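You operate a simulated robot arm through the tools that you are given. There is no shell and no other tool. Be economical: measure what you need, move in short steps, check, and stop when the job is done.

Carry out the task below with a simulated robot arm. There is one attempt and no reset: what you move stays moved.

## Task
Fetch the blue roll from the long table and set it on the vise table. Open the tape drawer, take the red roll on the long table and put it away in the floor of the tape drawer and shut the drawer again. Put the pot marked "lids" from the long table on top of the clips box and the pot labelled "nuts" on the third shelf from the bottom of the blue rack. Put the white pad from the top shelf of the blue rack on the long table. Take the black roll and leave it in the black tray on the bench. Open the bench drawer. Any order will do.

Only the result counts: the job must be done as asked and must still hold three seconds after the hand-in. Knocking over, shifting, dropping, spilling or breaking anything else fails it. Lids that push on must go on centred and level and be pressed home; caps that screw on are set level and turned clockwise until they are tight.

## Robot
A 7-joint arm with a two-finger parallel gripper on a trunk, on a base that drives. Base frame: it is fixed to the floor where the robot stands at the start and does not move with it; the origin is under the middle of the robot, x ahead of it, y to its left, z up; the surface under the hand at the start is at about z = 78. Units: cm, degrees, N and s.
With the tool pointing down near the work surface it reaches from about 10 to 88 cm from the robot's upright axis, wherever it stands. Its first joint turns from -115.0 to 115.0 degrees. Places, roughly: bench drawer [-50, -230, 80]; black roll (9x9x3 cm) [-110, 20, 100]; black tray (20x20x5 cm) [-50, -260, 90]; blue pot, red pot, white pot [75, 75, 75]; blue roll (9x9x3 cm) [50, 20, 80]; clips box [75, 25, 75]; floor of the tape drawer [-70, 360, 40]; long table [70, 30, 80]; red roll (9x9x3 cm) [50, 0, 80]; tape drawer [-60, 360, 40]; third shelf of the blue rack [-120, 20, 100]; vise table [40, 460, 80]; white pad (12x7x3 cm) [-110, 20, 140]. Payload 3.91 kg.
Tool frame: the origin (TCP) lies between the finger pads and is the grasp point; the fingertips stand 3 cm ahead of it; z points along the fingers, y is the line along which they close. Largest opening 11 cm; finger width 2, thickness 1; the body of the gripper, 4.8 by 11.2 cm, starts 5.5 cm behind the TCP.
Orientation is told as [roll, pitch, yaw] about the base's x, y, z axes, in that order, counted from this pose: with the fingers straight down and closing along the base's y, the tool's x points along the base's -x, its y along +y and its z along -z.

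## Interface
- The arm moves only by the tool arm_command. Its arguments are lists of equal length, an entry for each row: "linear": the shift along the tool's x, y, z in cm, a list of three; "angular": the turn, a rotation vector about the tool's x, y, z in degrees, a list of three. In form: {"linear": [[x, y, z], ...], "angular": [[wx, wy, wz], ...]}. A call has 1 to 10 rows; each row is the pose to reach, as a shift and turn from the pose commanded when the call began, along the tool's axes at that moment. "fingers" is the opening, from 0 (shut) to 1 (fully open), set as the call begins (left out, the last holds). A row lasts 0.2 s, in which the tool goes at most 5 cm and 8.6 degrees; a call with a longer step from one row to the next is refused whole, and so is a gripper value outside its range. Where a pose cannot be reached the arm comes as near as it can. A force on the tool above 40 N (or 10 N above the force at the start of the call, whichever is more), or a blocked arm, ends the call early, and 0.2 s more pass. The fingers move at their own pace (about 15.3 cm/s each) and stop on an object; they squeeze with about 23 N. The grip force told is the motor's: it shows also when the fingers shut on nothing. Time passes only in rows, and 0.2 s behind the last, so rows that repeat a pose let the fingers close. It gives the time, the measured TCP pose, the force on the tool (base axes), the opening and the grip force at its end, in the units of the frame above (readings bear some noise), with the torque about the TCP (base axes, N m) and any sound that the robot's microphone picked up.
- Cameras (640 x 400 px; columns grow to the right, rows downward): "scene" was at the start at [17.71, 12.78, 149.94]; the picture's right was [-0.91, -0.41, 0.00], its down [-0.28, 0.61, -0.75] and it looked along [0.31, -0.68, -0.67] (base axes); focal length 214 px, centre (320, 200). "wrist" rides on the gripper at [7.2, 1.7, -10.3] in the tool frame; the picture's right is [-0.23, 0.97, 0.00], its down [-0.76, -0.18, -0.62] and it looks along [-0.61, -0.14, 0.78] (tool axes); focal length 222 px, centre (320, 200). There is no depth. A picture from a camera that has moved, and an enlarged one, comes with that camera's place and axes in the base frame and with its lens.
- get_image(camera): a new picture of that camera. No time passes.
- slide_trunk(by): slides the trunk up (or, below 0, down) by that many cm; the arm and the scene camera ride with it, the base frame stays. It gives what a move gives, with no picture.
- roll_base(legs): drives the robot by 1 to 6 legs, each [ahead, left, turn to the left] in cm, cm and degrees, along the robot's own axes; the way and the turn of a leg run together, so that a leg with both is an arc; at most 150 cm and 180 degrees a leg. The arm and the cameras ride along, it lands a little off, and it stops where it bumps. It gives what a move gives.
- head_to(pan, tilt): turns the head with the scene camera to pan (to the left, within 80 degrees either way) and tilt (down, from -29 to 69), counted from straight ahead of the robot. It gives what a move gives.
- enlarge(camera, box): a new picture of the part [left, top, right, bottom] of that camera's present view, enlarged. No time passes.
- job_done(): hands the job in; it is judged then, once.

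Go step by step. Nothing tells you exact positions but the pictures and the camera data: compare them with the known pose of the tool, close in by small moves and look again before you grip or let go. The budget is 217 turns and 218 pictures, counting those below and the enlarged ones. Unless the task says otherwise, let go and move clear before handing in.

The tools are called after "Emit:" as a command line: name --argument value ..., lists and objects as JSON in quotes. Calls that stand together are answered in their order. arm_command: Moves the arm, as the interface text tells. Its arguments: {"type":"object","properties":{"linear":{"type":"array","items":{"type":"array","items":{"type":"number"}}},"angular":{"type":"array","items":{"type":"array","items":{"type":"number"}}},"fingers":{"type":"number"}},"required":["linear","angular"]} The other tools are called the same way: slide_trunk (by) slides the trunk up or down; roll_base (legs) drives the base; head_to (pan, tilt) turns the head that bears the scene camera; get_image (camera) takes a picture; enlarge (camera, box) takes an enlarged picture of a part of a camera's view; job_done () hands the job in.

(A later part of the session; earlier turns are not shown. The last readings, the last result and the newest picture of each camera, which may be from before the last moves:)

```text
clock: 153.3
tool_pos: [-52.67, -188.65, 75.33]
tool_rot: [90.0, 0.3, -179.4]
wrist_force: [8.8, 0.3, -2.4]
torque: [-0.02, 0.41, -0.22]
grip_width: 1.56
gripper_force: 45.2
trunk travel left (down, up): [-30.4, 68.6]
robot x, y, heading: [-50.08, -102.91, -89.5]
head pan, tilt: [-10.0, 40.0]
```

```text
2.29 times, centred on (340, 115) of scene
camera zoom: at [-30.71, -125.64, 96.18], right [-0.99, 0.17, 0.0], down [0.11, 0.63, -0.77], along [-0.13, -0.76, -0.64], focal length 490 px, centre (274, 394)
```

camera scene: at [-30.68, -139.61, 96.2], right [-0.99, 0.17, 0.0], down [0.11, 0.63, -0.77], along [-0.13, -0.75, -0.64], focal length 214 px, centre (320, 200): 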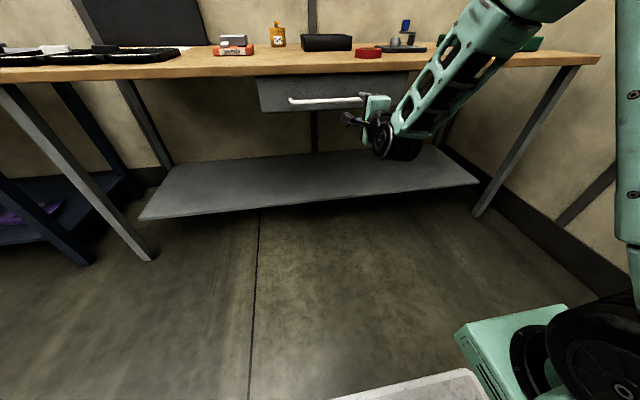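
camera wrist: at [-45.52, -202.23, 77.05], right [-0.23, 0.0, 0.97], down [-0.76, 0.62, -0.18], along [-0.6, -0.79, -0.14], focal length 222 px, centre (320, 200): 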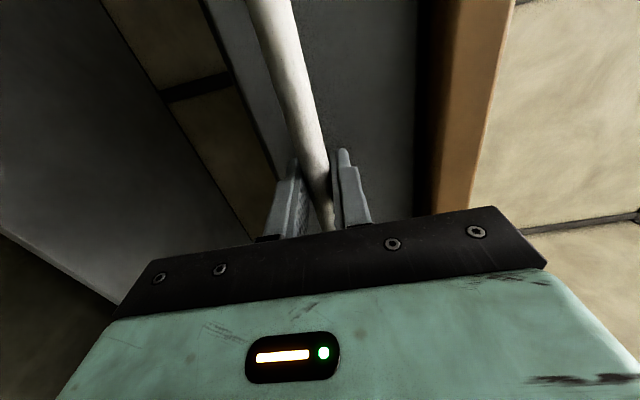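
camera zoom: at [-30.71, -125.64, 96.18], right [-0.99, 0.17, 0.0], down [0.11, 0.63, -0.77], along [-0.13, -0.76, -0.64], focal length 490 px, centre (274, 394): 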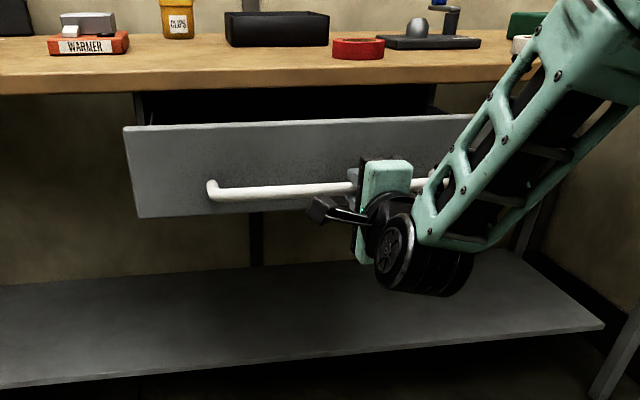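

Emit:
roll_base --legs '[[-7, 0, 0]]'

Emit:
get_image --camera "wrist"

```text
clock: 154.3
tool_pos: [-52.6, -181.53, 75.35]
tool_rot: [90.0, 0.3, -179.4]
wrist_force: [7.1, -0.4, -0.9]
torque: [0.0, 0.43, -0.3]
grip_width: 1.56
gripper_force: 44.2
trunk travel left (down, up): [-30.4, 68.6]
robot x, y, heading: [-49.64, -96.18, -89.6]
head pan, tilt: [-10.0, 40.0]
```

```text
110 pictures are left
camera wrist: at [-45.51, -171.24, 77.06], right [-0.23, 0.0, 0.97], down [-0.77, 0.61, -0.18], along [-0.6, -0.79, -0.14], focal length 222 px, centre (320, 200)
```

wrist: 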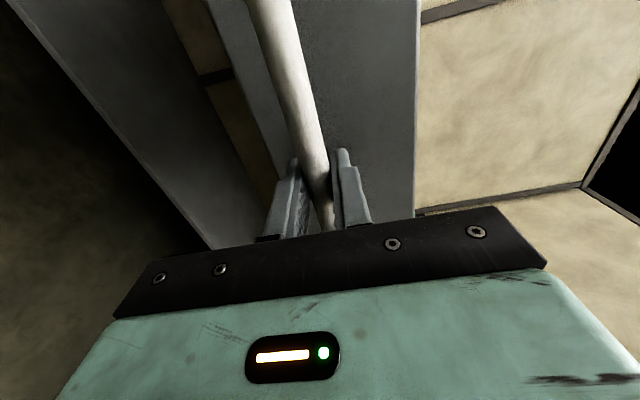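

Opened 31 cm, ample. Release and back off.

Emit:
arm_command --linear '[[0, 0, 0], [0, 0, 0]]' --angular '[[0, 0, 0], [0, 0, 0]]' --fingers 0.5

Emit:
roll_base --legs '[[-25, 0, 0]]'

Emit:
slide_trunk --by 30

Emit:
get_image --camera "scene"

```text
clock: 154.9
tool_pos: [-52.69, -181.54, 75.42]
tool_rot: [90.3, 0.2, -179.4]
wrist_force: [0.3, -0.1, 0.3]
torque: [-0.02, 0.02, 0.0]
grip_width: 5.51
gripper_force: 0.0
trunk travel left (down, up): [-30.4, 68.6]
robot x, y, heading: [-50.24, -96.2, -89.7]
head pan, tilt: [-10.0, 40.0]
```

```text
clock: 156.7
tool_pos: [-52.67, -156.5, 75.38]
tool_rot: [90.2, 0.2, -179.4]
wrist_force: [-0.5, 0.5, -0.5]
torque: [-0.03, 0.01, 0.0]
grip_width: 5.51
gripper_force: 0.0
trunk travel left (down, up): [-30.4, 68.6]
robot x, y, heading: [-50.01, -70.96, -89.8]
head pan, tilt: [-10.0, 40.0]
```

```text
clock: 159.7
tool_pos: [-52.86, -156.66, 105.48]
tool_rot: [90.1, 0.4, -179.4]
wrist_force: [0.3, 0.2, -1.1]
torque: [0.03, -0.03, 0.03]
grip_width: 5.47
gripper_force: 0.0
trunk travel left (down, up): [-60.4, 38.6]
robot x, y, heading: [-50.2, -71.05, -89.8]
head pan, tilt: [-10.0, 40.0]
```

```text
109 pictures are left
camera scene: at [-30.92, -93.56, 126.19], right [-0.99, 0.17, 0.0], down [0.11, 0.63, -0.77], along [-0.13, -0.76, -0.64], focal length 214 px, centre (320, 200)
```

scene: 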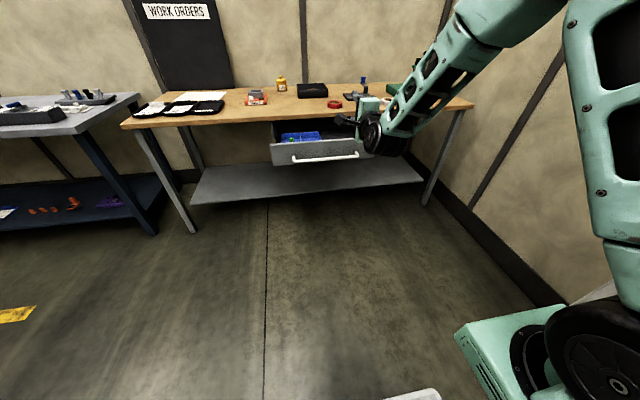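

Bench drawer is open. Reorient the tool: try turning the wrist so that the camera rides above the hand (less in the way later).

Emit:
arm_command --linear '[[0, 0, 0], [0, 0, 0], [0, 0, 0], [0, 0, 0], [0, 0, 0], [0, 0, 0], [0, 0, 0], [0, 0, 0], [0, 0, 0], [0, 0, 0]]' --angular '[[0, 0, 8.5], [0, 0, 17], [0, 0, 25.5], [0, 0, 34], [0, 0, 42.5], [0, 0, 51], [0, 0, 59.5], [0, 0, 68], [0, 0, 76.5], [0, 0, 85]]'

Emit:
get_image --camera "wrist"

```text
clock: 161.9
tool_pos: [-52.76, -156.48, 105.37]
tool_rot: [91.9, 85.6, -177.5]
wrist_force: [0.1, 0.3, -0.2]
torque: [-0.01, 0.02, 0.02]
grip_width: 5.5
gripper_force: 0.1
trunk travel left (down, up): [-60.4, 38.6]
robot x, y, heading: [-50.01, -70.84, -89.7]
head pan, tilt: [-10.0, 40.0]
```

```text
108 pictures are left
camera wrist: at [-54.0, -146.23, 112.66], right [-0.99, -0.01, -0.15], down [0.11, 0.62, -0.77], along [0.1, -0.78, -0.61], focal length 222 px, centre (320, 200)
```

wrist: 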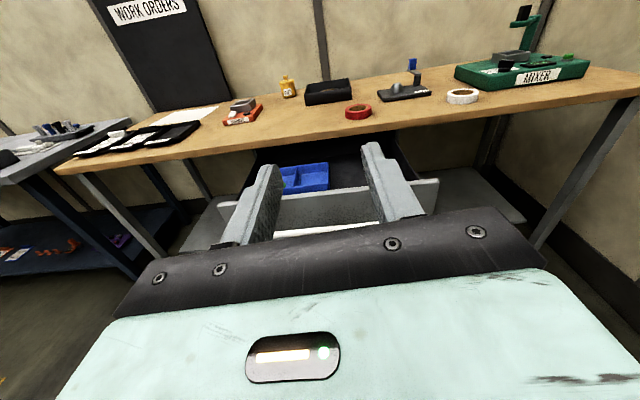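

Excellent: the camera is now above and upright. Finish the turn, tilt 45° down, retract, and drive back to the long table.

Emit:
arm_command --linear '[[0, 0, -2], [0, 0, -6], [0, 0, -10], [0, 0, -14], [0, 0, -18], [0, 0, -22], [0, 0, -24]]' --angular '[[0, 0, 4.6], [0, 0, 4.6], [0, 0, 4.6], [0, 0, 4.6], [0, 0, 4.6], [0, 0, 4.6], [0, 0, 4.6]]' --fingers 1

Emit:
arm_command --linear '[[0, 0, 0], [0, 0, 0], [0, 0, 0], [0, 0, 0], [0, 0, 0], [0, 0, 0]]' --angular '[[0, -7.5, 0], [0, -15, 0], [0, -22.5, 0], [0, -30, 0], [0, -37.5, 0], [0, -45, 0]]'

Emit:
roll_base --legs '[[0, 42, 0], [0, 0, 89.8], [0, 120, 0]]'

Emit:
head_to --pan 0 --tilt 35

Emit:
get_image --camera "scene"

Emit:
get_image --camera "wrist"

```text
clock: 163.5
tool_pos: [-50.91, -139.35, 106.05]
tool_rot: [146.6, 89.8, -122.8]
wrist_force: [-1.0, 0.7, 0.4]
torque: [0.0, -0.01, -0.04]
grip_width: 10.98
gripper_force: 0.0
out of reach, approached as far as the arm can: row 5, 6, 7
trunk travel left (down, up): [-60.4, 38.6]
robot x, y, heading: [-49.78, -71.19, -89.8]
head pan, tilt: [-10.0, 40.0]
```

```text
clock: 164.9
tool_pos: [-50.66, -139.31, 105.89]
tool_rot: [0.1, 45.1, 90.8]
wrist_force: [-0.1, -0.3, -0.5]
torque: [-0.01, 0.03, -0.01]
grip_width: 10.98
gripper_force: 0.1
trunk travel left (down, up): [-60.4, 38.6]
robot x, y, heading: [-50.26, -71.3, -89.5]
head pan, tilt: [-10.0, 40.0]
```

```text
clock: 177.0
tool_pos: [59.45, 48.64, 105.97]
tool_rot: [0.1, 45.1, -179.1]
wrist_force: [-0.4, -1.5, 0.3]
torque: [0.01, 0.01, 0.0]
grip_width: 10.99
gripper_force: 0.1
trunk travel left (down, up): [-60.4, 38.6]
robot x, y, heading: [-9.1, 49.26, 0.8]
head pan, tilt: [-10.0, 40.0]
```

```text
clock: 177.7
tool_pos: [59.4, 48.65, 105.87]
tool_rot: [0.1, 45.0, -179.1]
wrist_force: [0.2, -0.2, 0.6]
torque: [0.03, 0.03, -0.03]
grip_width: 11.0
gripper_force: 0.1
trunk travel left (down, up): [-60.4, 38.6]
robot x, y, heading: [-9.02, 49.13, 0.6]
head pan, tilt: [0.0, 35.0]
```

```text
107 pictures are left
camera scene: at [13.83, 69.66, 126.95], right [0.01, -1.0, 0.0], down [-0.57, 0.0, -0.82], along [0.82, 0.01, -0.57], focal length 214 px, centre (320, 200)
```

scene: 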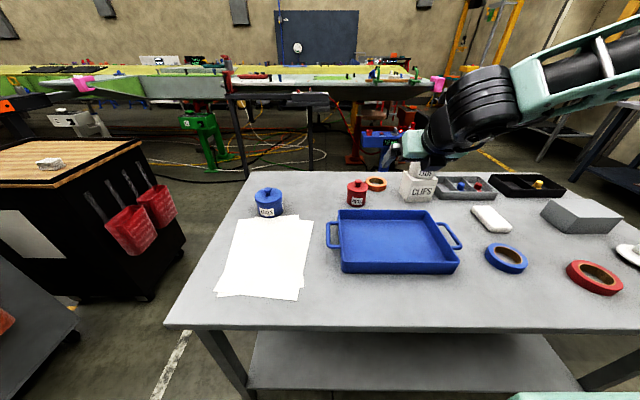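

```text
106 pictures are left
camera wrist: at [57.23, 46.87, 118.32], right [-0.15, -0.98, -0.16], down [-0.98, 0.16, -0.1], along [0.12, 0.14, -0.98], focal length 222 px, centre (320, 200)
```

wrist: 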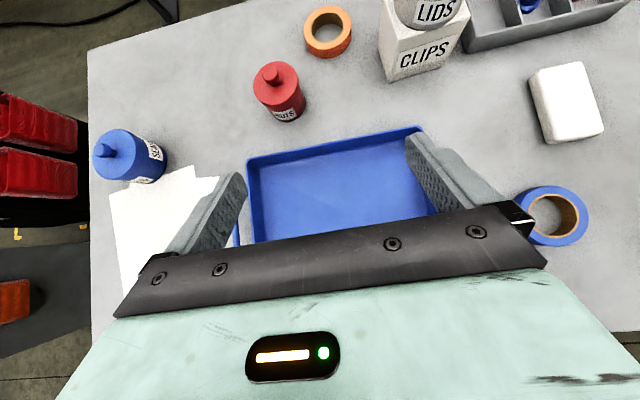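

The camera view is great now. Red "nuts" pot at about (82.8, 56). Drive ahead 10 cm and move to pre-grasp.

Emit:
roll_base --legs '[[10, 0, -0.7]]'

Emit:
arm_command --linear '[[-2, -1.9, 3.7], [-3.9, -3.8, 7.5], [-5.9, -5.7, 11.3], [-7.8, -7.5, 14.5]]' --angular '[[0, 0, 0], [0, 0, 0], [0, 0, 0], [0, 0, 0]]'

Emit:
get_image --camera "wrist"

Emit:
get_image --camera "scene"

```text
clock: 178.8
tool_pos: [69.46, 47.77, 105.99]
tool_rot: [0.1, 45.1, -179.7]
wrist_force: [-0.9, 0.0, -0.7]
torque: [-0.01, 0.0, -0.01]
grip_width: 10.99
gripper_force: 0.0
trunk travel left (down, up): [-60.4, 38.6]
robot x, y, heading: [1.2, 48.95, -0.4]
head pan, tilt: [0.0, 35.0]
```

```text
clock: 179.8
tool_pos: [74.08, 55.29, 90.32]
tool_rot: [0.2, 45.2, -179.8]
wrist_force: [0.1, 0.3, 0.5]
torque: [0.01, -0.03, 0.0]
grip_width: 11.0
gripper_force: 0.0
trunk travel left (down, up): [-60.4, 38.6]
robot x, y, heading: [0.7, 48.71, -0.3]
head pan, tilt: [0.0, 35.0]
```

```text
105 pictures are left
camera wrist: at [71.87, 53.58, 102.64], right [-0.16, -0.97, -0.16], down [-0.98, 0.18, -0.1], along [0.13, 0.14, -0.98], focal length 222 px, centre (320, 200)
```

wrist: 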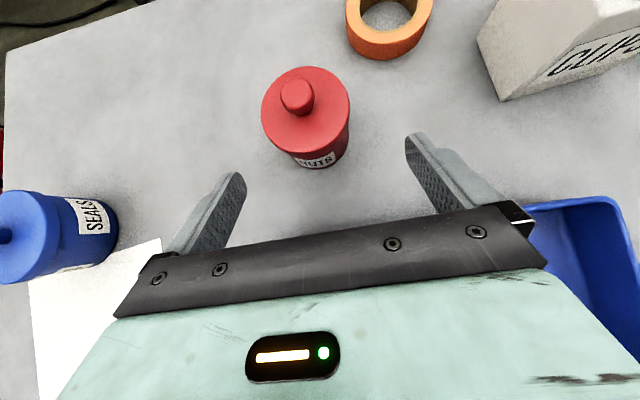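

```text
104 pictures are left
camera scene: at [24.03, 69.38, 126.97], right [0.0, -1.0, 0.0], down [-0.57, 0.0, -0.82], along [0.82, 0.0, -0.57], focal length 214 px, centre (320, 200)
```

scene: 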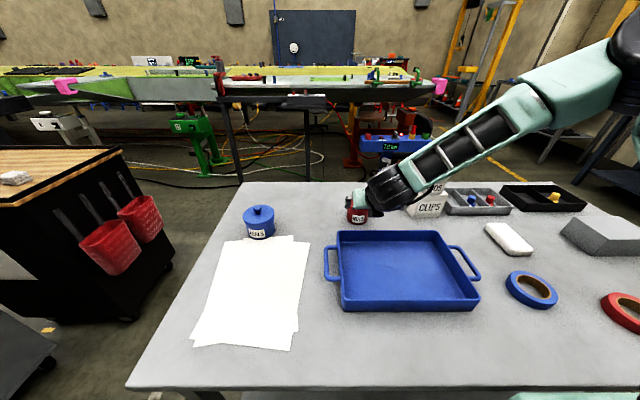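

Pot axis ≈ (81.9, 56). Advance to grasp pose.

Emit:
arm_command --linear '[[-0.4, -0.4, 3.5], [-0.88, -0.7, 7], [-0.88, -0.7, 10.2]]' --angular '[[0, 0, 0], [0, 0, 0], [0, 0, 0]]'

Emit:
get_image --camera "wrist"

Emit:
enlarge --camera "scene" --box '[300, 150, 460, 250]'

```text
clock: 180.6
tool_pos: [80.75, 56.0, 82.21]
tool_rot: [0.2, 45.2, -179.8]
wrist_force: [-0.3, 0.3, 0.0]
torque: [0.02, 0.01, -0.01]
grip_width: 11.0
gripper_force: 0.1
trunk travel left (down, up): [-60.4, 38.6]
robot x, y, heading: [1.02, 49.66, -0.1]
head pan, tilt: [0.0, 35.0]
```

```text
103 pictures are left
camera wrist: at [78.53, 54.28, 94.74], right [-0.16, -0.97, -0.16], down [-0.98, 0.18, -0.1], along [0.13, 0.14, -0.98], focal length 222 px, centre (320, 200)
```

wrist: 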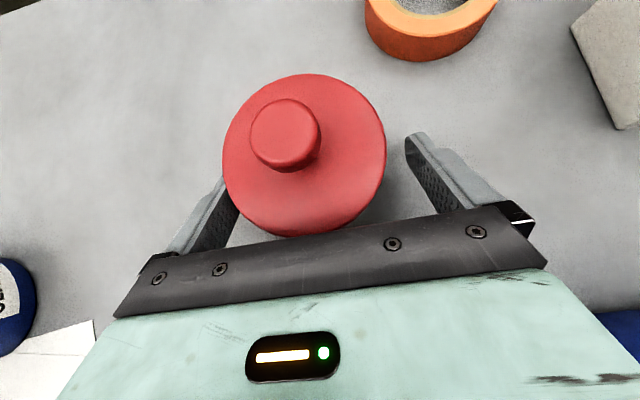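

```text
4.00 times, centred on (380, 200) of scene
camera zoom: at [24.03, 69.41, 126.96], right [0.0, -1.0, 0.0], down [-0.57, 0.0, -0.82], along [0.82, 0.0, -0.57], focal length 858 px, centre (80, 200)
```

zoom: 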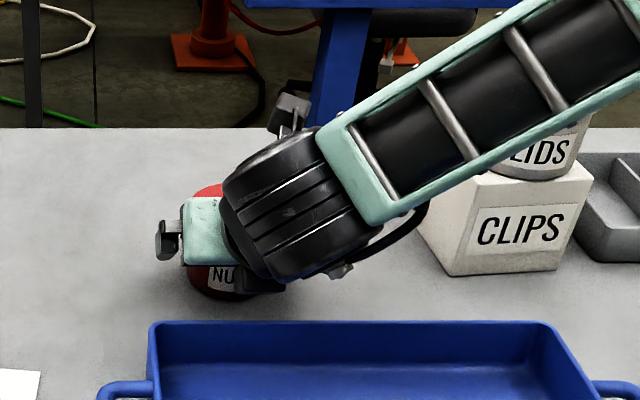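

Aligned. Close on the pot body.

Emit:
arm_command --linear '[[0, 0, 0], [0, 0, 0], [0, 0, 0]]' --angular '[[0, 0, 0], [0, 0, 0], [0, 0, 0]]' --fingers 0

Emit:
arm_command --linear '[[0.7, 0, -0.7], [2, 0, -2], [4.5, 0, -4.5], [7, 0, -7], [9.5, 0, -9.5], [12, 0, -12]]' --angular '[[0, 0, 0], [0, 0, 0], [0, 0, 0], [0, 0, 0], [0, 0, 0], [0, 0, 0]]'

Emit:
get_image --camera "wrist"

Emit:
get_image --camera "scene"

```text
clock: 181.4
tool_pos: [80.79, 56.0, 82.34]
tool_rot: [0.1, 45.1, -179.8]
wrist_force: [0.7, 0.6, -0.1]
torque: [0.07, -0.03, 0.02]
grip_width: 7.1
gripper_force: 23.3
trunk travel left (down, up): [-60.4, 38.6]
robot x, y, heading: [0.87, 49.04, -0.1]
head pan, tilt: [0.0, 35.0]
```

```text
clock: 182.8
tool_pos: [80.79, 55.98, 99.37]
tool_rot: [0.0, 45.1, -179.8]
wrist_force: [0.8, -0.6, -2.4]
torque: [-0.04, 0.05, 0.02]
grip_width: 7.15
gripper_force: 22.6
trunk travel left (down, up): [-60.4, 38.6]
robot x, y, heading: [1.34, 49.38, -0.4]
head pan, tilt: [0.0, 35.0]
```

```text
101 pictures are left
camera wrist: at [78.62, 54.25, 111.71], right [-0.16, -0.97, -0.16], down [-0.98, 0.18, -0.1], along [0.13, 0.14, -0.98], focal length 222 px, centre (320, 200)
```

wrist: 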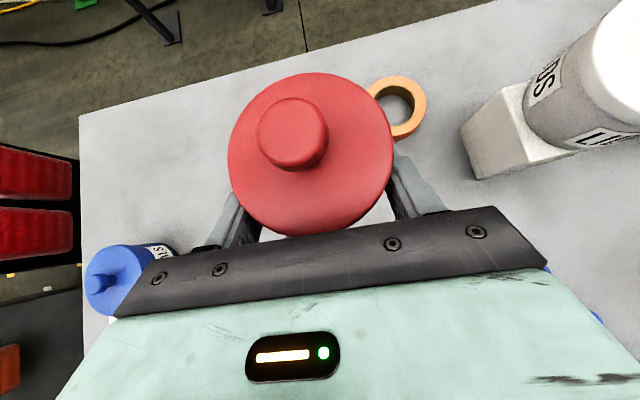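

```text
100 pictures are left
camera scene: at [24.1, 69.41, 126.93], right [0.0, -1.0, 0.0], down [-0.57, 0.0, -0.82], along [0.82, 0.0, -0.57], focal length 214 px, centre (320, 200)
```

scene: 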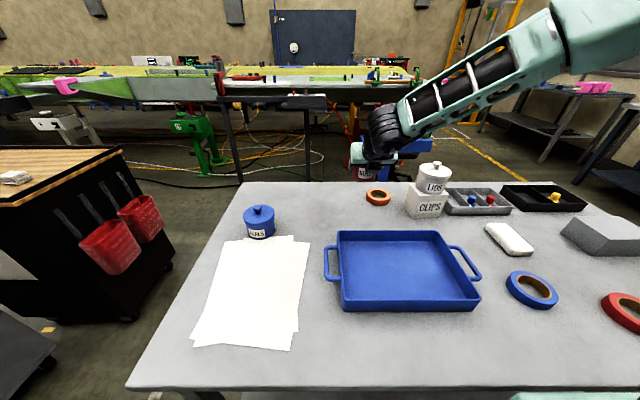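

Nuts pot in hand. Retract a little, back off, turn to the rack.

Emit:
arm_command --linear '[[-2.8, 0, -2.8], [-5.6, 0, -5.6], [-8.4, 0, -8.4]]' --angular '[[0, 0, 0], [0, 0, 0], [0, 0, 0]]'

Emit:
slide_trunk --by 13

Emit:
roll_base --legs '[[-17, 0, 0], [0, -28, 0], [0, 0, 180]]'

Emit:
head_to --pan -5 --tilt 25

Emit:
get_image --camera "scene"

```text
clock: 183.6
tool_pos: [68.97, 55.95, 99.35]
tool_rot: [0.1, 45.1, -179.8]
wrist_force: [1.1, -0.3, -2.2]
torque: [0.03, 0.04, 0.01]
grip_width: 7.12
gripper_force: 22.7
trunk travel left (down, up): [-60.4, 38.6]
robot x, y, heading: [0.95, 49.06, -0.1]
head pan, tilt: [0.0, 35.0]
```

```text
clock: 185.2
tool_pos: [68.93, 56.02, 112.37]
tool_rot: [0.1, 45.1, -179.8]
wrist_force: [0.2, 0.9, -2.4]
torque: [0.04, 0.03, -0.04]
grip_width: 7.11
gripper_force: 23.2
trunk travel left (down, up): [-73.4, 25.6]
robot x, y, heading: [1.23, 49.25, -0.5]
head pan, tilt: [0.0, 35.0]
```

```text
clock: 195.7
tool_pos: [-84.0, 11.96, 112.37]
tool_rot: [0.1, 45.2, 1.9]
wrist_force: [0.7, 0.0, -1.5]
torque: [0.01, -0.03, 0.0]
grip_width: 7.09
gripper_force: 23.6
trunk travel left (down, up): [-73.4, 25.6]
robot x, y, heading: [-16.37, 21.25, -178.4]
head pan, tilt: [0.0, 35.0]
```

```text
clock: 196.4
tool_pos: [-83.87, 12.02, 112.36]
tool_rot: [0.2, 45.0, 1.9]
wrist_force: [-0.3, 0.3, -2.1]
torque: [0.0, -0.03, -0.02]
grip_width: 7.11
gripper_force: 22.3
trunk travel left (down, up): [-73.4, 25.6]
robot x, y, heading: [-16.35, 21.03, -178.6]
head pan, tilt: [-5.0, 25.0]
```

```text
99 pictures are left
camera scene: at [-39.06, 0.58, 141.52], right [0.06, 1.0, 0.0], down [0.42, -0.03, -0.91], along [-0.9, 0.06, -0.42], focal length 214 px, centre (320, 200)
```

scene: 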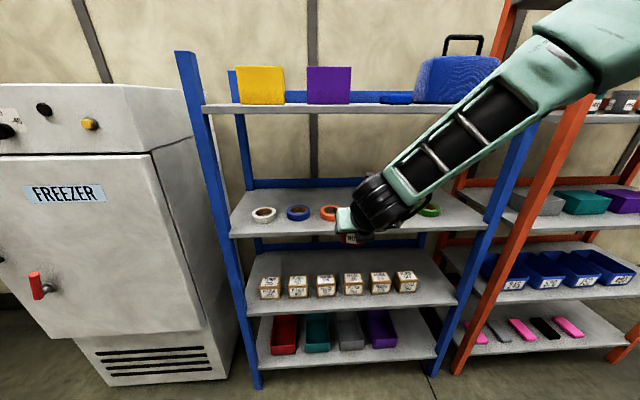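

Line up with the freed slot and drive in.

Emit:
roll_base --legs '[[0, 0, -1.6], [0, -9, 0], [13, 0, 0]]'

Emit:
get_image --camera "wrist"

Emit:
get_image --camera "scene"

```text
clock: 198.7
tool_pos: [-96.93, 23.32, 112.34]
tool_rot: [0.2, 45.1, 0.2]
wrist_force: [-0.1, -0.4, -0.8]
torque: [-0.02, -0.01, 0.0]
grip_width: 7.08
gripper_force: 22.6
trunk travel left (down, up): [-73.4, 25.6]
robot x, y, heading: [-28.9, 30.34, 179.8]
head pan, tilt: [-5.0, 25.0]
```

```text
98 pictures are left
camera wrist: at [-94.85, 24.81, 124.74], right [0.16, 0.97, -0.16], down [0.98, -0.18, -0.1], along [-0.13, -0.14, -0.98], focal length 222 px, centre (320, 200)
```

wrist: 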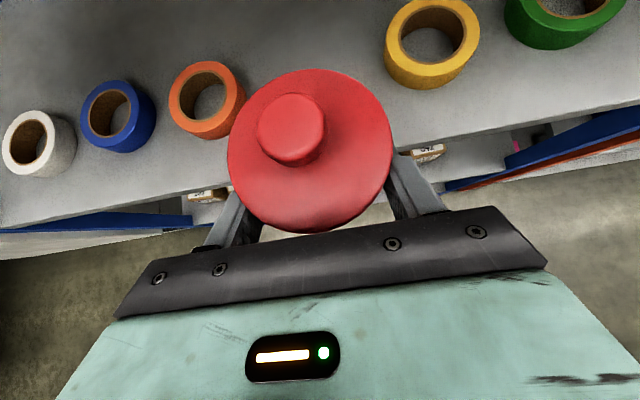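

```text
97 pictures are left
camera scene: at [-52.54, 10.37, 141.53], right [0.09, 1.0, 0.0], down [0.42, -0.04, -0.91], along [-0.9, 0.08, -0.42], focal length 214 px, centre (320, 200)
```

scene: 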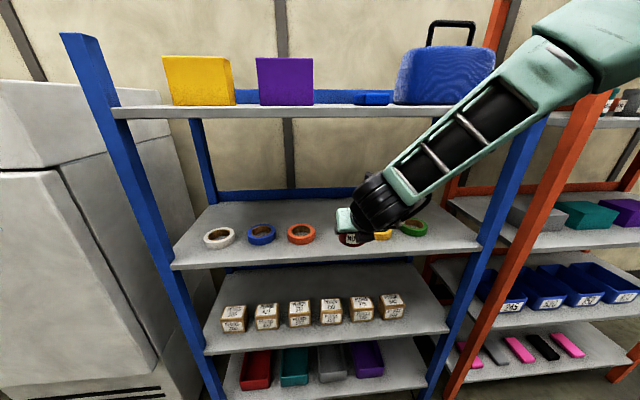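

Slot centre y≈23; shelf front edge x≈−102. Move the pot in over the slot, then lower.

Emit:
arm_command --linear '[[2.6, 0, 2.6], [5.2, -0.1, 5.2], [7.8, -0.2, 7.8]]' --angular '[[0, 0, 0], [0, 0, 0], [0, 0, 0]]'

Emit:
arm_command --linear '[[-1.5, 0, 1.5], [-3, 0, 3], [-4.5, 0, 4.5]]' --angular '[[0, 0, 0], [0, 0, 0], [0, 0, 0]]'

Emit:
get_image --camera "wrist"

Emit:
enlarge --camera "scene" --box '[260, 170, 460, 280]'

```text
clock: 199.5
tool_pos: [-108.08, 22.99, 112.45]
tool_rot: [0.2, 45.1, 0.2]
wrist_force: [0.3, 0.1, -1.4]
torque: [-0.05, -0.06, 0.02]
grip_width: 7.09
gripper_force: 22.8
trunk travel left (down, up): [-73.4, 25.6]
robot x, y, heading: [-28.91, 29.89, 179.8]
head pan, tilt: [-5.0, 25.0]
```

```text
clock: 200.3
tool_pos: [-108.19, 22.95, 105.95]
tool_rot: [0.2, 45.2, 0.2]
wrist_force: [-0.2, 0.5, -0.6]
torque: [0.0, 0.0, 0.01]
grip_width: 7.1
gripper_force: 23.3
trunk travel left (down, up): [-73.4, 25.6]
robot x, y, heading: [-29.06, 29.82, 179.9]
head pan, tilt: [-5.0, 25.0]
```

```text
96 pictures are left
camera wrist: at [-105.86, 24.63, 118.42], right [0.16, 0.97, -0.16], down [0.98, -0.18, -0.1], along [-0.13, -0.14, -0.98], focal length 222 px, centre (320, 200)
```

wrist: 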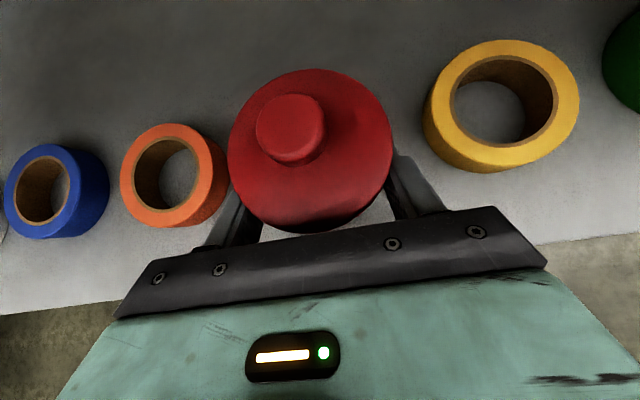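

```text
3.20 times, centred on (360, 225) of scene
camera zoom: at [-52.53, 10.37, 141.53], right [0.09, 1.0, 0.0], down [0.42, -0.04, -0.91], along [-0.9, 0.08, -0.42], focal length 686 px, centre (192, 120)
```

zoom: 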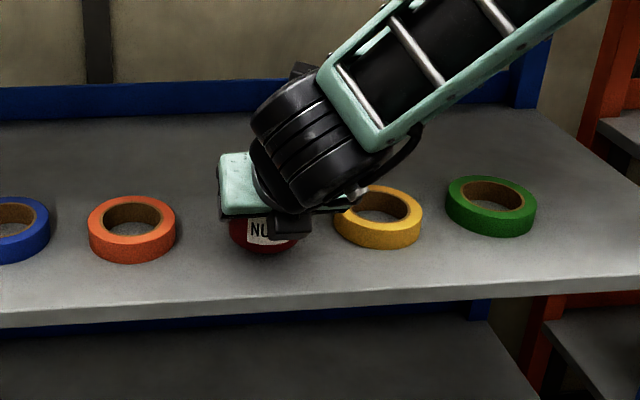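

Well placed between the rolls. Lower to contact.

Emit:
arm_command --linear '[[-0.4, 0.2, 0.4], [-0.8, 0.3, 0.8], [-1.1, 0.3, 1.1]]' --angular '[[0, 0, 0], [0, 0, 0], [0, 0, 0]]'

Emit:
arm_command --linear '[[-0.15, 0, 0.15], [-0.3, 0, 0.3], [-0.45, 0, 0.45], [-0.6, 0, 0.6]]' --angular '[[0, 0, 0], [0, 0, 0], [0, 0, 0], [0, 0, 0]]'

```text
clock: 201.1
tool_pos: [-107.97, 23.35, 104.44]
tool_rot: [0.1, 45.1, 0.2]
wrist_force: [0.5, -0.2, -3.1]
torque: [-0.04, -0.02, 0.02]
grip_width: 7.09
gripper_force: 23.1
trunk travel left (down, up): [-73.4, 25.6]
robot x, y, heading: [-28.99, 29.83, 179.5]
head pan, tilt: [-5.0, 25.0]
```

```text
clock: 202.1
tool_pos: [-108.02, 23.28, 103.74]
tool_rot: [0.1, 45.3, 0.2]
wrist_force: [0.6, 0.9, 21.3]
torque: [-0.5, 0.59, 0.14]
grip_width: 7.14
gripper_force: 23.0
trunk travel left (down, up): [-73.4, 25.6]
robot x, y, heading: [-29.23, 29.96, 179.6]
head pan, tilt: [-5.0, 25.0]
```

Contact. Open moderately and retreat along the tool axis.

Emit:
arm_command --linear '[[0.15, 0, -0.15], [0.15, 0, -0.15], [0.15, 0, -0.15], [0.15, 0, -3], [0.15, 0, -6.5], [0.15, 0, -10.5]]' --angular '[[0, 0, 0], [0, 0, 0], [0, 0, 0], [0, 0, 0], [0, 0, 0], [0, 0, 0]]' --fingers 0.8

Emit:
get_image --camera "wrist"

Emit:
enlarge --camera "scene" --box '[260, 170, 460, 280]'

```text
clock: 203.5
tool_pos: [-100.75, 23.27, 111.05]
tool_rot: [0.3, 45.2, 0.3]
wrist_force: [0.3, 0.1, -0.2]
torque: [0.01, -0.01, -0.01]
grip_width: 8.82
gripper_force: 0.0
trunk travel left (down, up): [-73.4, 25.6]
robot x, y, heading: [-29.34, 30.23, 180.0]
head pan, tilt: [-5.0, 25.0]
```

```text
94 pictures are left
camera wrist: at [-98.58, 24.88, 123.42], right [0.16, 0.97, -0.16], down [0.98, -0.18, -0.1], along [-0.12, -0.14, -0.98], focal length 222 px, centre (320, 200)
```

wrist: 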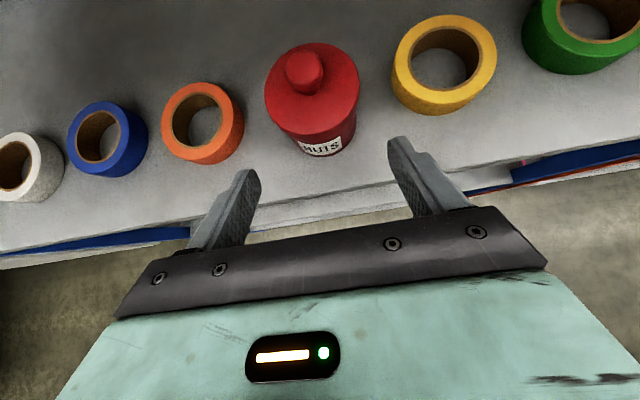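

```text
3.20 times, centred on (360, 225) of scene
camera zoom: at [-52.61, 10.38, 141.51], right [0.09, 1.0, 0.0], down [0.42, -0.04, -0.91], along [-0.9, 0.08, -0.42], focal length 686 px, centre (192, 120)
```

zoom: 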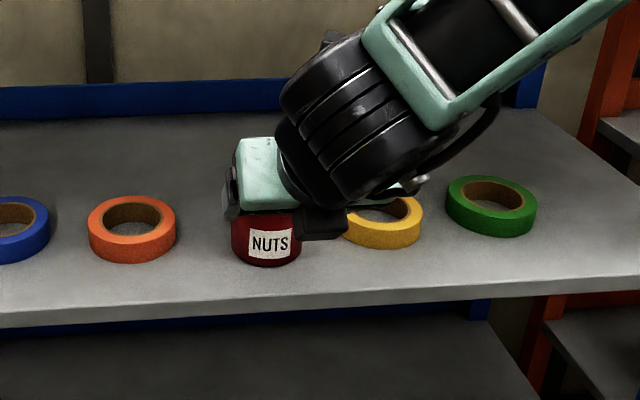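

Nuts pot stands on the third shelf. Back off, turn round and go for the blue roll on the long table.

Emit:
roll_base --legs '[[-15, 0, 0], [0, 0, 180]]'

Emit:
roll_base --legs '[[4, -20, 0]]'

Emit:
slide_trunk --by -14

Emit:
get_image --camera "wrist"

```text
clock: 212.3
tool_pos: [57.54, 37.47, 111.04]
tool_rot: [0.1, 45.1, -179.2]
wrist_force: [0.3, -0.8, 0.5]
torque: [-0.01, 0.0, 0.02]
grip_width: 8.79
gripper_force: 0.1
trunk travel left (down, up): [-73.4, 25.6]
robot x, y, heading: [-14.09, 30.15, 0.2]
head pan, tilt: [-5.0, 25.0]
```

```text
clock: 213.9
tool_pos: [61.72, 17.69, 111.06]
tool_rot: [0.1, 45.2, -179.2]
wrist_force: [-0.3, -0.1, -0.7]
torque: [-0.03, -0.03, 0.01]
grip_width: 8.81
gripper_force: 0.0
trunk travel left (down, up): [-73.4, 25.6]
robot x, y, heading: [-10.17, 10.2, 0.3]
head pan, tilt: [-5.0, 25.0]
```

```text
clock: 215.6
tool_pos: [61.68, 17.63, 97.12]
tool_rot: [0.1, 45.1, -179.2]
wrist_force: [0.0, -0.5, 0.2]
torque: [-0.01, 0.0, -0.01]
grip_width: 8.81
gripper_force: 0.0
trunk travel left (down, up): [-59.4, 39.6]
robot x, y, heading: [-9.88, 10.01, 0.3]
head pan, tilt: [-5.0, 25.0]
```

```text
92 pictures are left
camera wrist: at [59.49, 15.95, 109.47], right [-0.15, -0.98, -0.16], down [-0.98, 0.17, -0.1], along [0.12, 0.14, -0.98], focal length 222 px, centre (320, 200)
```

wrist: 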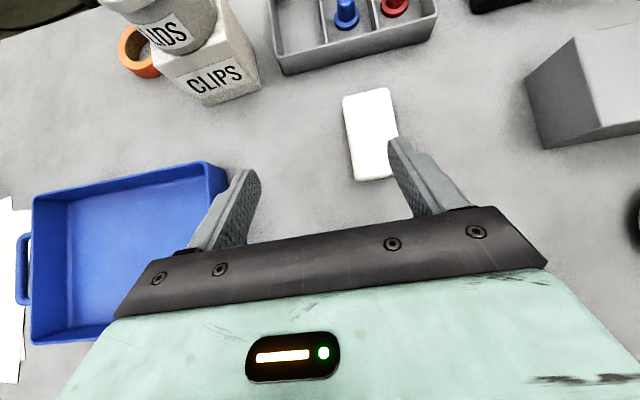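

The roll is hidden under the palm; back up 15 cm.

Emit:
roll_base --legs '[[-17, 0, 0]]'

Emit:
get_image --camera "wrist"

```text
clock: 217.0
tool_pos: [44.79, 17.68, 97.09]
tool_rot: [0.1, 45.1, -179.1]
wrist_force: [-0.3, 0.2, 0.2]
torque: [0.0, -0.03, 0.04]
grip_width: 8.79
gripper_force: 0.0
trunk travel left (down, up): [-59.4, 39.6]
robot x, y, heading: [-26.61, 9.98, 0.3]
head pan, tilt: [-5.0, 25.0]
```

```text
91 pictures are left
camera wrist: at [42.61, 15.93, 109.47], right [-0.15, -0.98, -0.16], down [-0.98, 0.16, -0.1], along [0.12, 0.14, -0.98], focal length 222 px, centre (320, 200)
```

wrist: 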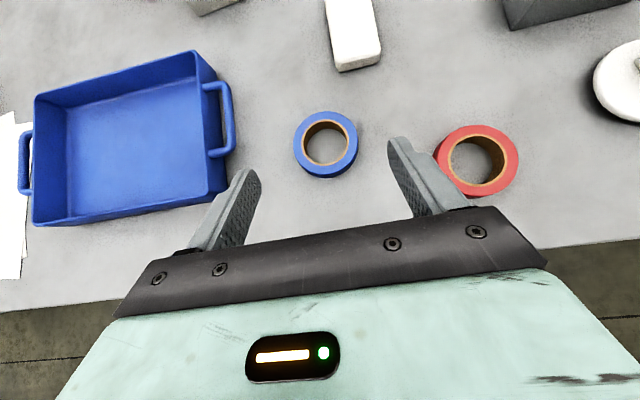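

Clear view: blue roll at (53.6, 18.2). Descend toward it.

Emit:
arm_command --linear '[[-2, -0.1, 4], [-4, -0.2, 8], [-6.15, -0.36, 12]]' --angular '[[0, 0, 0], [0, 0, 0], [0, 0, 0]]' --fingers 1

Emit:
get_image --camera "wrist"

```text
clock: 217.8
tool_pos: [48.97, 18.17, 84.29]
tool_rot: [0.1, 45.2, -179.1]
wrist_force: [0.1, 0.5, 0.5]
torque: [0.0, 0.02, 0.01]
grip_width: 10.99
gripper_force: 0.1
trunk travel left (down, up): [-59.4, 39.6]
robot x, y, heading: [-26.6, 9.91, 0.4]
head pan, tilt: [-5.0, 25.0]
```

```text
90 pictures are left
camera wrist: at [46.77, 16.37, 96.7], right [-0.15, -0.98, -0.16], down [-0.98, 0.16, -0.1], along [0.13, 0.14, -0.98], focal length 222 px, centre (320, 200)
```

wrist: 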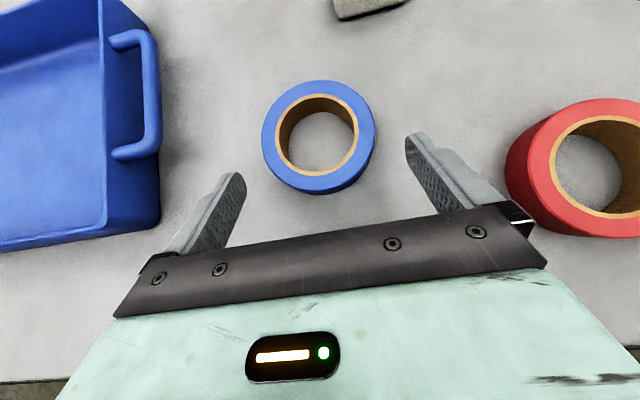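

Aligned; final advance 4.3 cm and close.

Emit:
arm_command --linear '[[0, 0.1, 2.2], [0, 0.1, 4.3]]' --angular '[[0, 0, 0], [0, 0, 0]]'

Emit:
arm_command --linear '[[0, 0, 0], [0, 0, 0], [0, 0, 0]]' --angular '[[0, 0, 0], [0, 0, 0], [0, 0, 0]]' --fingers 0

Emit:
get_image --camera "wrist"

```text
clock: 218.4
tool_pos: [51.99, 17.87, 81.1]
tool_rot: [0.1, 45.1, -179.2]
wrist_force: [1.2, 0.3, 1.0]
torque: [-0.03, 0.0, 0.01]
grip_width: 11.0
gripper_force: 0.2
trunk travel left (down, up): [-59.4, 39.6]
robot x, y, heading: [-26.98, 10.38, 0.7]
head pan, tilt: [-5.0, 25.0]
```

```text
clock: 219.2
tool_pos: [52.03, 17.99, 81.16]
tool_rot: [0.1, 45.2, -179.1]
wrist_force: [-0.3, -0.9, 0.0]
torque: [0.0, 0.09, -0.04]
grip_width: 8.9
gripper_force: 23.1
trunk travel left (down, up): [-59.4, 39.6]
robot x, y, heading: [-26.65, 10.08, 0.7]
head pan, tilt: [-5.0, 25.0]
```

```text
89 pictures are left
camera wrist: at [49.8, 16.23, 93.59], right [-0.15, -0.98, -0.16], down [-0.98, 0.16, -0.1], along [0.12, 0.14, -0.98], focal length 222 px, centre (320, 200)
```

wrist: 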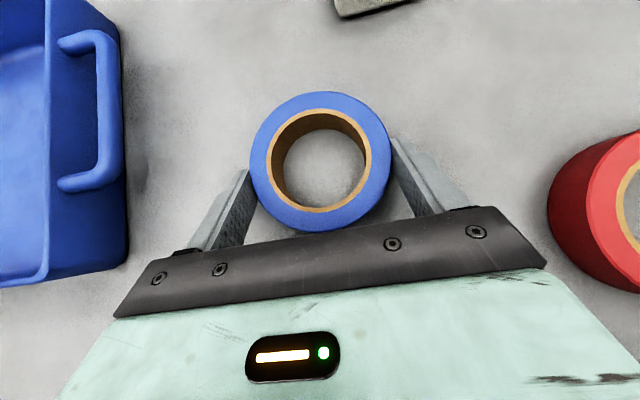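

Blue roll gripped. Lift, turn toward +y and look down the aisle.

Emit:
arm_command --linear '[[1, 0, -1], [3.5, 0, -3.5], [6.5, 0, -6.5], [9.5, 0, -9.5], [12, 0, -12]]' --angular '[[0, 0, 0], [0, 0, 0], [0, 0, 0], [0, 0, 0], [0, 0, 0]]'

Emit:
roll_base --legs '[[0, 0, 89.5]]'

Emit:
head_to --pan 0 --tilt 15

Emit:
get_image --camera "scene"

```text
clock: 220.4
tool_pos: [52.04, 18.01, 98.36]
tool_rot: [0.1, 45.1, -179.0]
wrist_force: [-0.1, 0.0, -1.3]
torque: [0.01, 0.07, -0.02]
grip_width: 8.9
gripper_force: 23.1
trunk travel left (down, up): [-59.4, 39.6]
robot x, y, heading: [-26.88, 10.03, 0.5]
head pan, tilt: [-5.0, 25.0]
```

```text
clock: 224.6
tool_pos: [-33.52, 88.83, 98.17]
tool_rot: [0.1, 45.1, -90.0]
wrist_force: [0.6, -0.3, -0.9]
torque: [-0.04, 0.02, -0.04]
grip_width: 8.89
gripper_force: 22.7
trunk travel left (down, up): [-59.4, 39.6]
robot x, y, heading: [-26.52, 9.83, 89.2]
head pan, tilt: [-5.0, 25.0]
```

```text
clock: 225.3
tool_pos: [-33.5, 88.86, 98.21]
tool_rot: [0.1, 45.1, -90.0]
wrist_force: [-0.4, -0.4, -1.6]
torque: [-0.01, 0.02, -0.02]
grip_width: 8.92
gripper_force: 22.9
trunk travel left (down, up): [-59.4, 39.6]
robot x, y, heading: [-26.87, 10.11, 89.7]
head pan, tilt: [0.0, 15.0]
```

```text
88 pictures are left
camera scene: at [-47.01, 33.64, 129.14], right [1.0, -0.01, 0.0], down [0.0, -0.26, -0.97], along [0.01, 0.97, -0.26], focal length 214 px, centre (320, 200)
```

scene: 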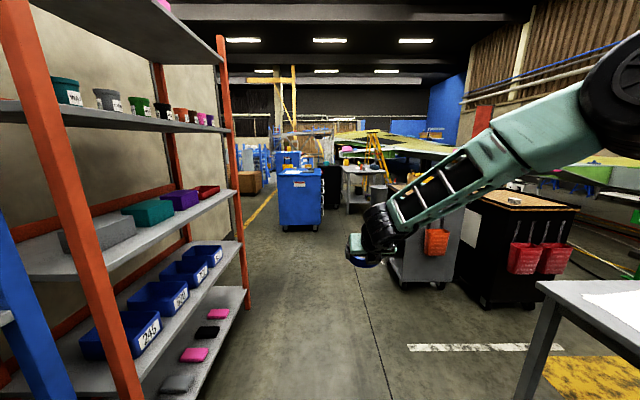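

The aisle is open; a blue cabinet stands at ≈(-75, 345), the vise table behind right. Drive forward 150 and look.

Emit:
roll_base --legs '[[150, 0, 0], [40, 0, 0]]'

Emit:
get_image --camera "scene"

```text
clock: 234.9
tool_pos: [-34.11, 279.2, 98.18]
tool_rot: [0.1, 45.1, -89.4]
wrist_force: [0.0, -0.3, 0.2]
torque: [0.02, -0.02, -0.01]
grip_width: 8.86
gripper_force: 22.8
trunk travel left (down, up): [-59.4, 39.6]
robot x, y, heading: [-26.42, 200.37, 90.4]
head pan, tilt: [0.0, 15.0]
```

```text
87 pictures are left
camera scene: at [-47.04, 223.86, 129.15], right [1.0, 0.0, 0.0], down [0.0, -0.26, -0.97], along [0.0, 0.97, -0.26], focal length 214 px, centre (320, 200)
```

scene: 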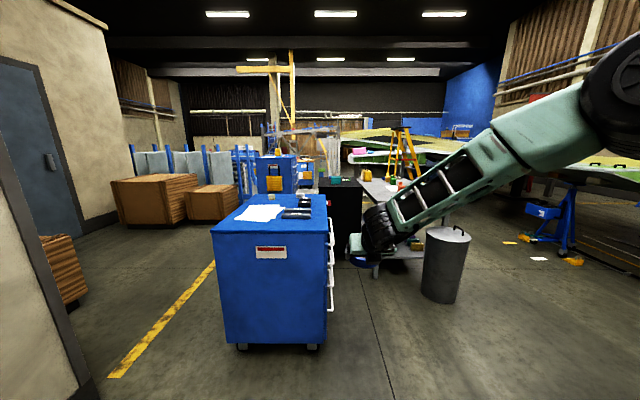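

The blue drawer cabinet faces +x (handles on its right side). The vise table is beyond. Shift right and drive closer for a look at it.

Emit:
roll_base --legs '[[0, -24, 0], [80, 0, 0]]'

Emit:
head_to --pan -10 --tilt 28

Emit:
get_image --camera "scene"

Emit:
head_to --pan 45 --tilt 40

Emit:
get_image --camera "scene"

```text
clock: 236.6
tool_pos: [-12.03, 279.38, 98.2]
tool_rot: [0.1, 45.1, -89.8]
wrist_force: [-0.1, -0.2, 0.1]
torque: [0.0, 0.02, 0.0]
grip_width: 8.89
gripper_force: 23.0
trunk travel left (down, up): [-59.4, 39.6]
robot x, y, heading: [-4.87, 200.55, 90.2]
head pan, tilt: [0.0, 15.0]
stopped in leg 1: the robot was blocked; the commanded pose is now the measured one
```

```text
clock: 237.4
tool_pos: [-11.9, 279.56, 98.23]
tool_rot: [0.3, 45.1, -89.6]
wrist_force: [0.1, 0.1, -0.3]
torque: [0.01, -0.03, -0.02]
grip_width: 8.89
gripper_force: 22.7
trunk travel left (down, up): [-59.4, 39.6]
robot x, y, heading: [-4.61, 200.58, 90.3]
head pan, tilt: [-10.0, 28.0]
```

```text
86 pictures are left
camera scene: at [-23.74, 223.64, 127.05], right [0.99, -0.17, 0.0], down [-0.08, -0.46, -0.88], along [0.15, 0.87, -0.47], focal length 214 px, centre (320, 200)
```

scene: 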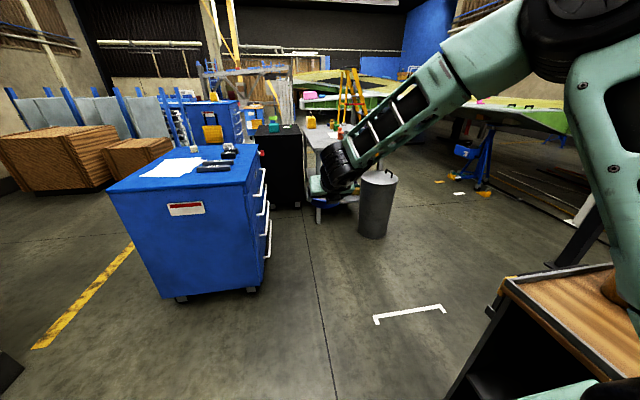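

```text
clock: 238.6
tool_pos: [-12.03, 279.5, 98.27]
tool_rot: [0.2, 45.2, -89.7]
wrist_force: [-0.4, -0.9, -1.1]
torque: [0.0, 0.01, -0.01]
grip_width: 8.91
gripper_force: 23.2
trunk travel left (down, up): [-59.4, 39.6]
robot x, y, heading: [-4.67, 200.53, 89.8]
head pan, tilt: [45.0, 40.0]
```

```text
85 pictures are left
camera scene: at [-31.32, 220.67, 125.19], right [0.71, 0.71, 0.0], down [0.45, -0.45, -0.77], along [-0.54, 0.54, -0.64], focal length 214 px, centre (320, 200)
```

scene: 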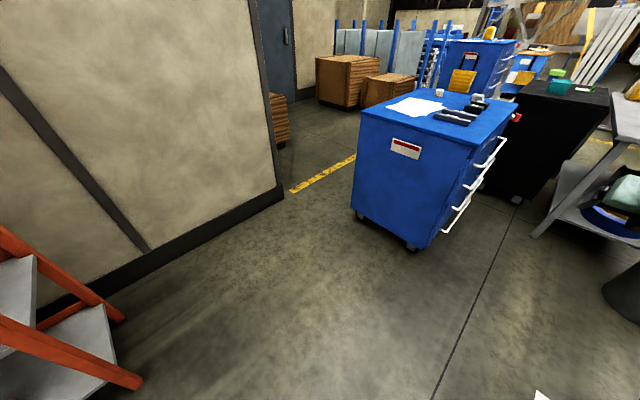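

Bumped a trolley on the right at x≈−5; ease left 4 cm and drive forward.

Emit:
roll_base --legs '[[0, 4, 0], [75, 0, 0]]'

Emit:
head_to --pan 0 --tilt 28

Emit:
get_image --camera "scene"

Emit:
head_to --pan 60 --tilt 45

Emit:
get_image --camera "scene"

```text
clock: 243.2
tool_pos: [-16.43, 354.42, 98.19]
tool_rot: [0.2, 45.0, -89.6]
wrist_force: [-0.7, 0.1, -1.2]
torque: [0.03, -0.02, 0.01]
grip_width: 8.86
gripper_force: 22.7
trunk travel left (down, up): [-59.4, 39.6]
robot x, y, heading: [-8.76, 275.25, 90.3]
head pan, tilt: [45.0, 40.0]
```

```text
clock: 244.3
tool_pos: [-16.42, 354.37, 98.21]
tool_rot: [0.3, 45.2, -89.6]
wrist_force: [0.8, -0.1, 0.0]
torque: [-0.04, 0.01, -0.01]
grip_width: 8.88
gripper_force: 23.2
trunk travel left (down, up): [-59.4, 39.6]
robot x, y, heading: [-8.63, 275.65, 90.0]
head pan, tilt: [0.0, 28.0]
```

```text
84 pictures are left
camera scene: at [-29.53, 298.63, 127.04], right [1.0, 0.0, 0.0], down [0.0, -0.47, -0.88], along [0.0, 0.88, -0.47], focal length 214 px, centre (320, 200)
```

scene: 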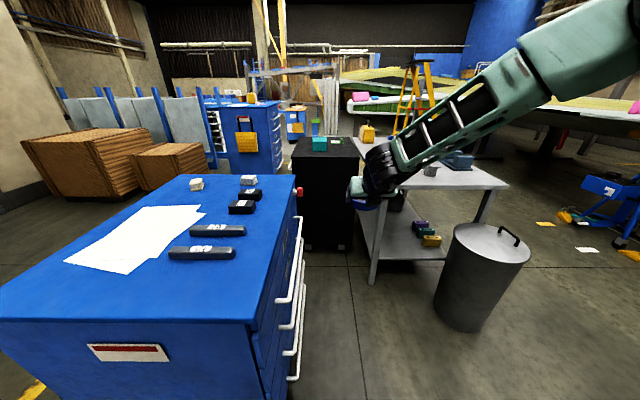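

```text
clock: 245.6
tool_pos: [-16.36, 354.32, 98.23]
tool_rot: [0.4, 45.1, -89.5]
wrist_force: [-0.3, -0.1, -0.8]
torque: [-0.02, -0.02, -0.01]
grip_width: 8.91
gripper_force: 23.2
trunk travel left (down, up): [-59.4, 39.6]
robot x, y, heading: [-9.16, 275.44, 90.2]
head pan, tilt: [60.0, 45.0]
```

```text
83 pictures are left
camera scene: at [-36.54, 293.56, 124.47], right [0.5, 0.87, 0.0], down [0.61, -0.35, -0.71], along [-0.61, 0.35, -0.71], focal length 214 px, centre (320, 200)
```

scene: 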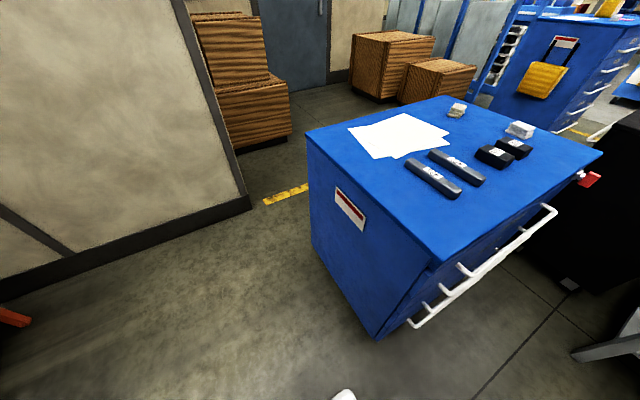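

Vise table: near edge y≈404, x≈2…71, trash can to its right front. Approach with a slight shift right.

Emit:
roll_base --legs '[[35, 0, 0], [0, -14, 0], [20, 0, 0]]'

Emit:
head_to --pan -15 --tilt 35

Emit:
get_image --camera "scene"

Emit:
get_image --camera "wrist"

```text
clock: 249.9
tool_pos: [-2.64, 409.27, 98.26]
tool_rot: [0.3, 45.1, -89.7]
wrist_force: [0.7, -0.2, -0.5]
torque: [0.01, -0.02, 0.0]
grip_width: 8.91
gripper_force: 23.2
trunk travel left (down, up): [-59.4, 39.6]
robot x, y, heading: [4.76, 330.23, 90.2]
head pan, tilt: [60.0, 45.0]
```

```text
clock: 251.4
tool_pos: [-2.67, 409.22, 98.15]
tool_rot: [0.4, 45.1, -89.5]
wrist_force: [0.2, -0.3, -0.9]
torque: [0.02, -0.01, 0.02]
grip_width: 8.89
gripper_force: 23.0
trunk travel left (down, up): [-59.4, 39.6]
robot x, y, heading: [4.94, 330.29, 90.3]
head pan, tilt: [-15.0, 35.0]
```

```text
82 pictures are left
camera scene: at [-13.56, 352.94, 125.95], right [0.97, -0.25, 0.0], down [-0.15, -0.55, -0.82], along [0.21, 0.79, -0.57], focal length 214 px, centre (320, 200)
```

scene: 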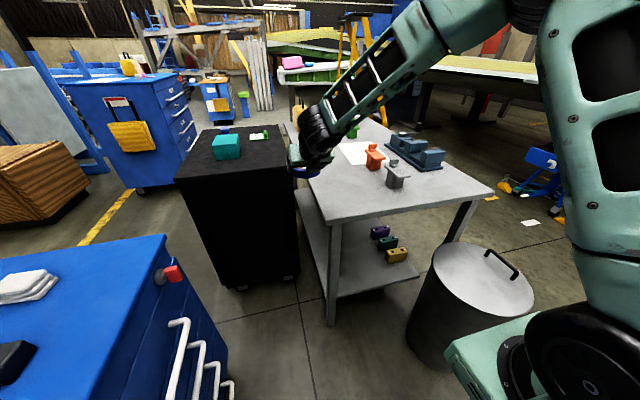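

```text
81 pictures are left
camera wrist: at [-1.06, 407.02, 110.57], right [0.97, -0.16, -0.16], down [-0.17, -0.98, -0.1], along [-0.14, 0.13, -0.98], focal length 222 px, centre (320, 200)
```

wrist: 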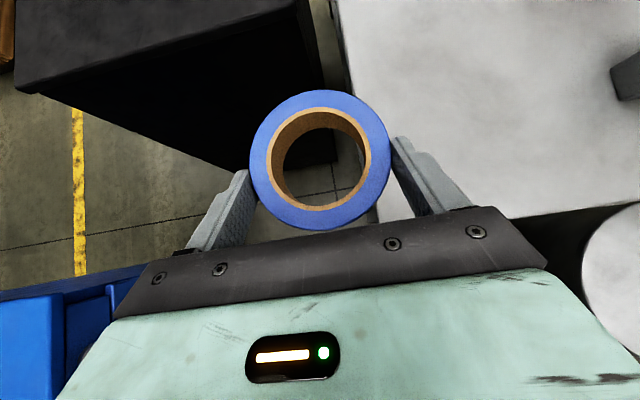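

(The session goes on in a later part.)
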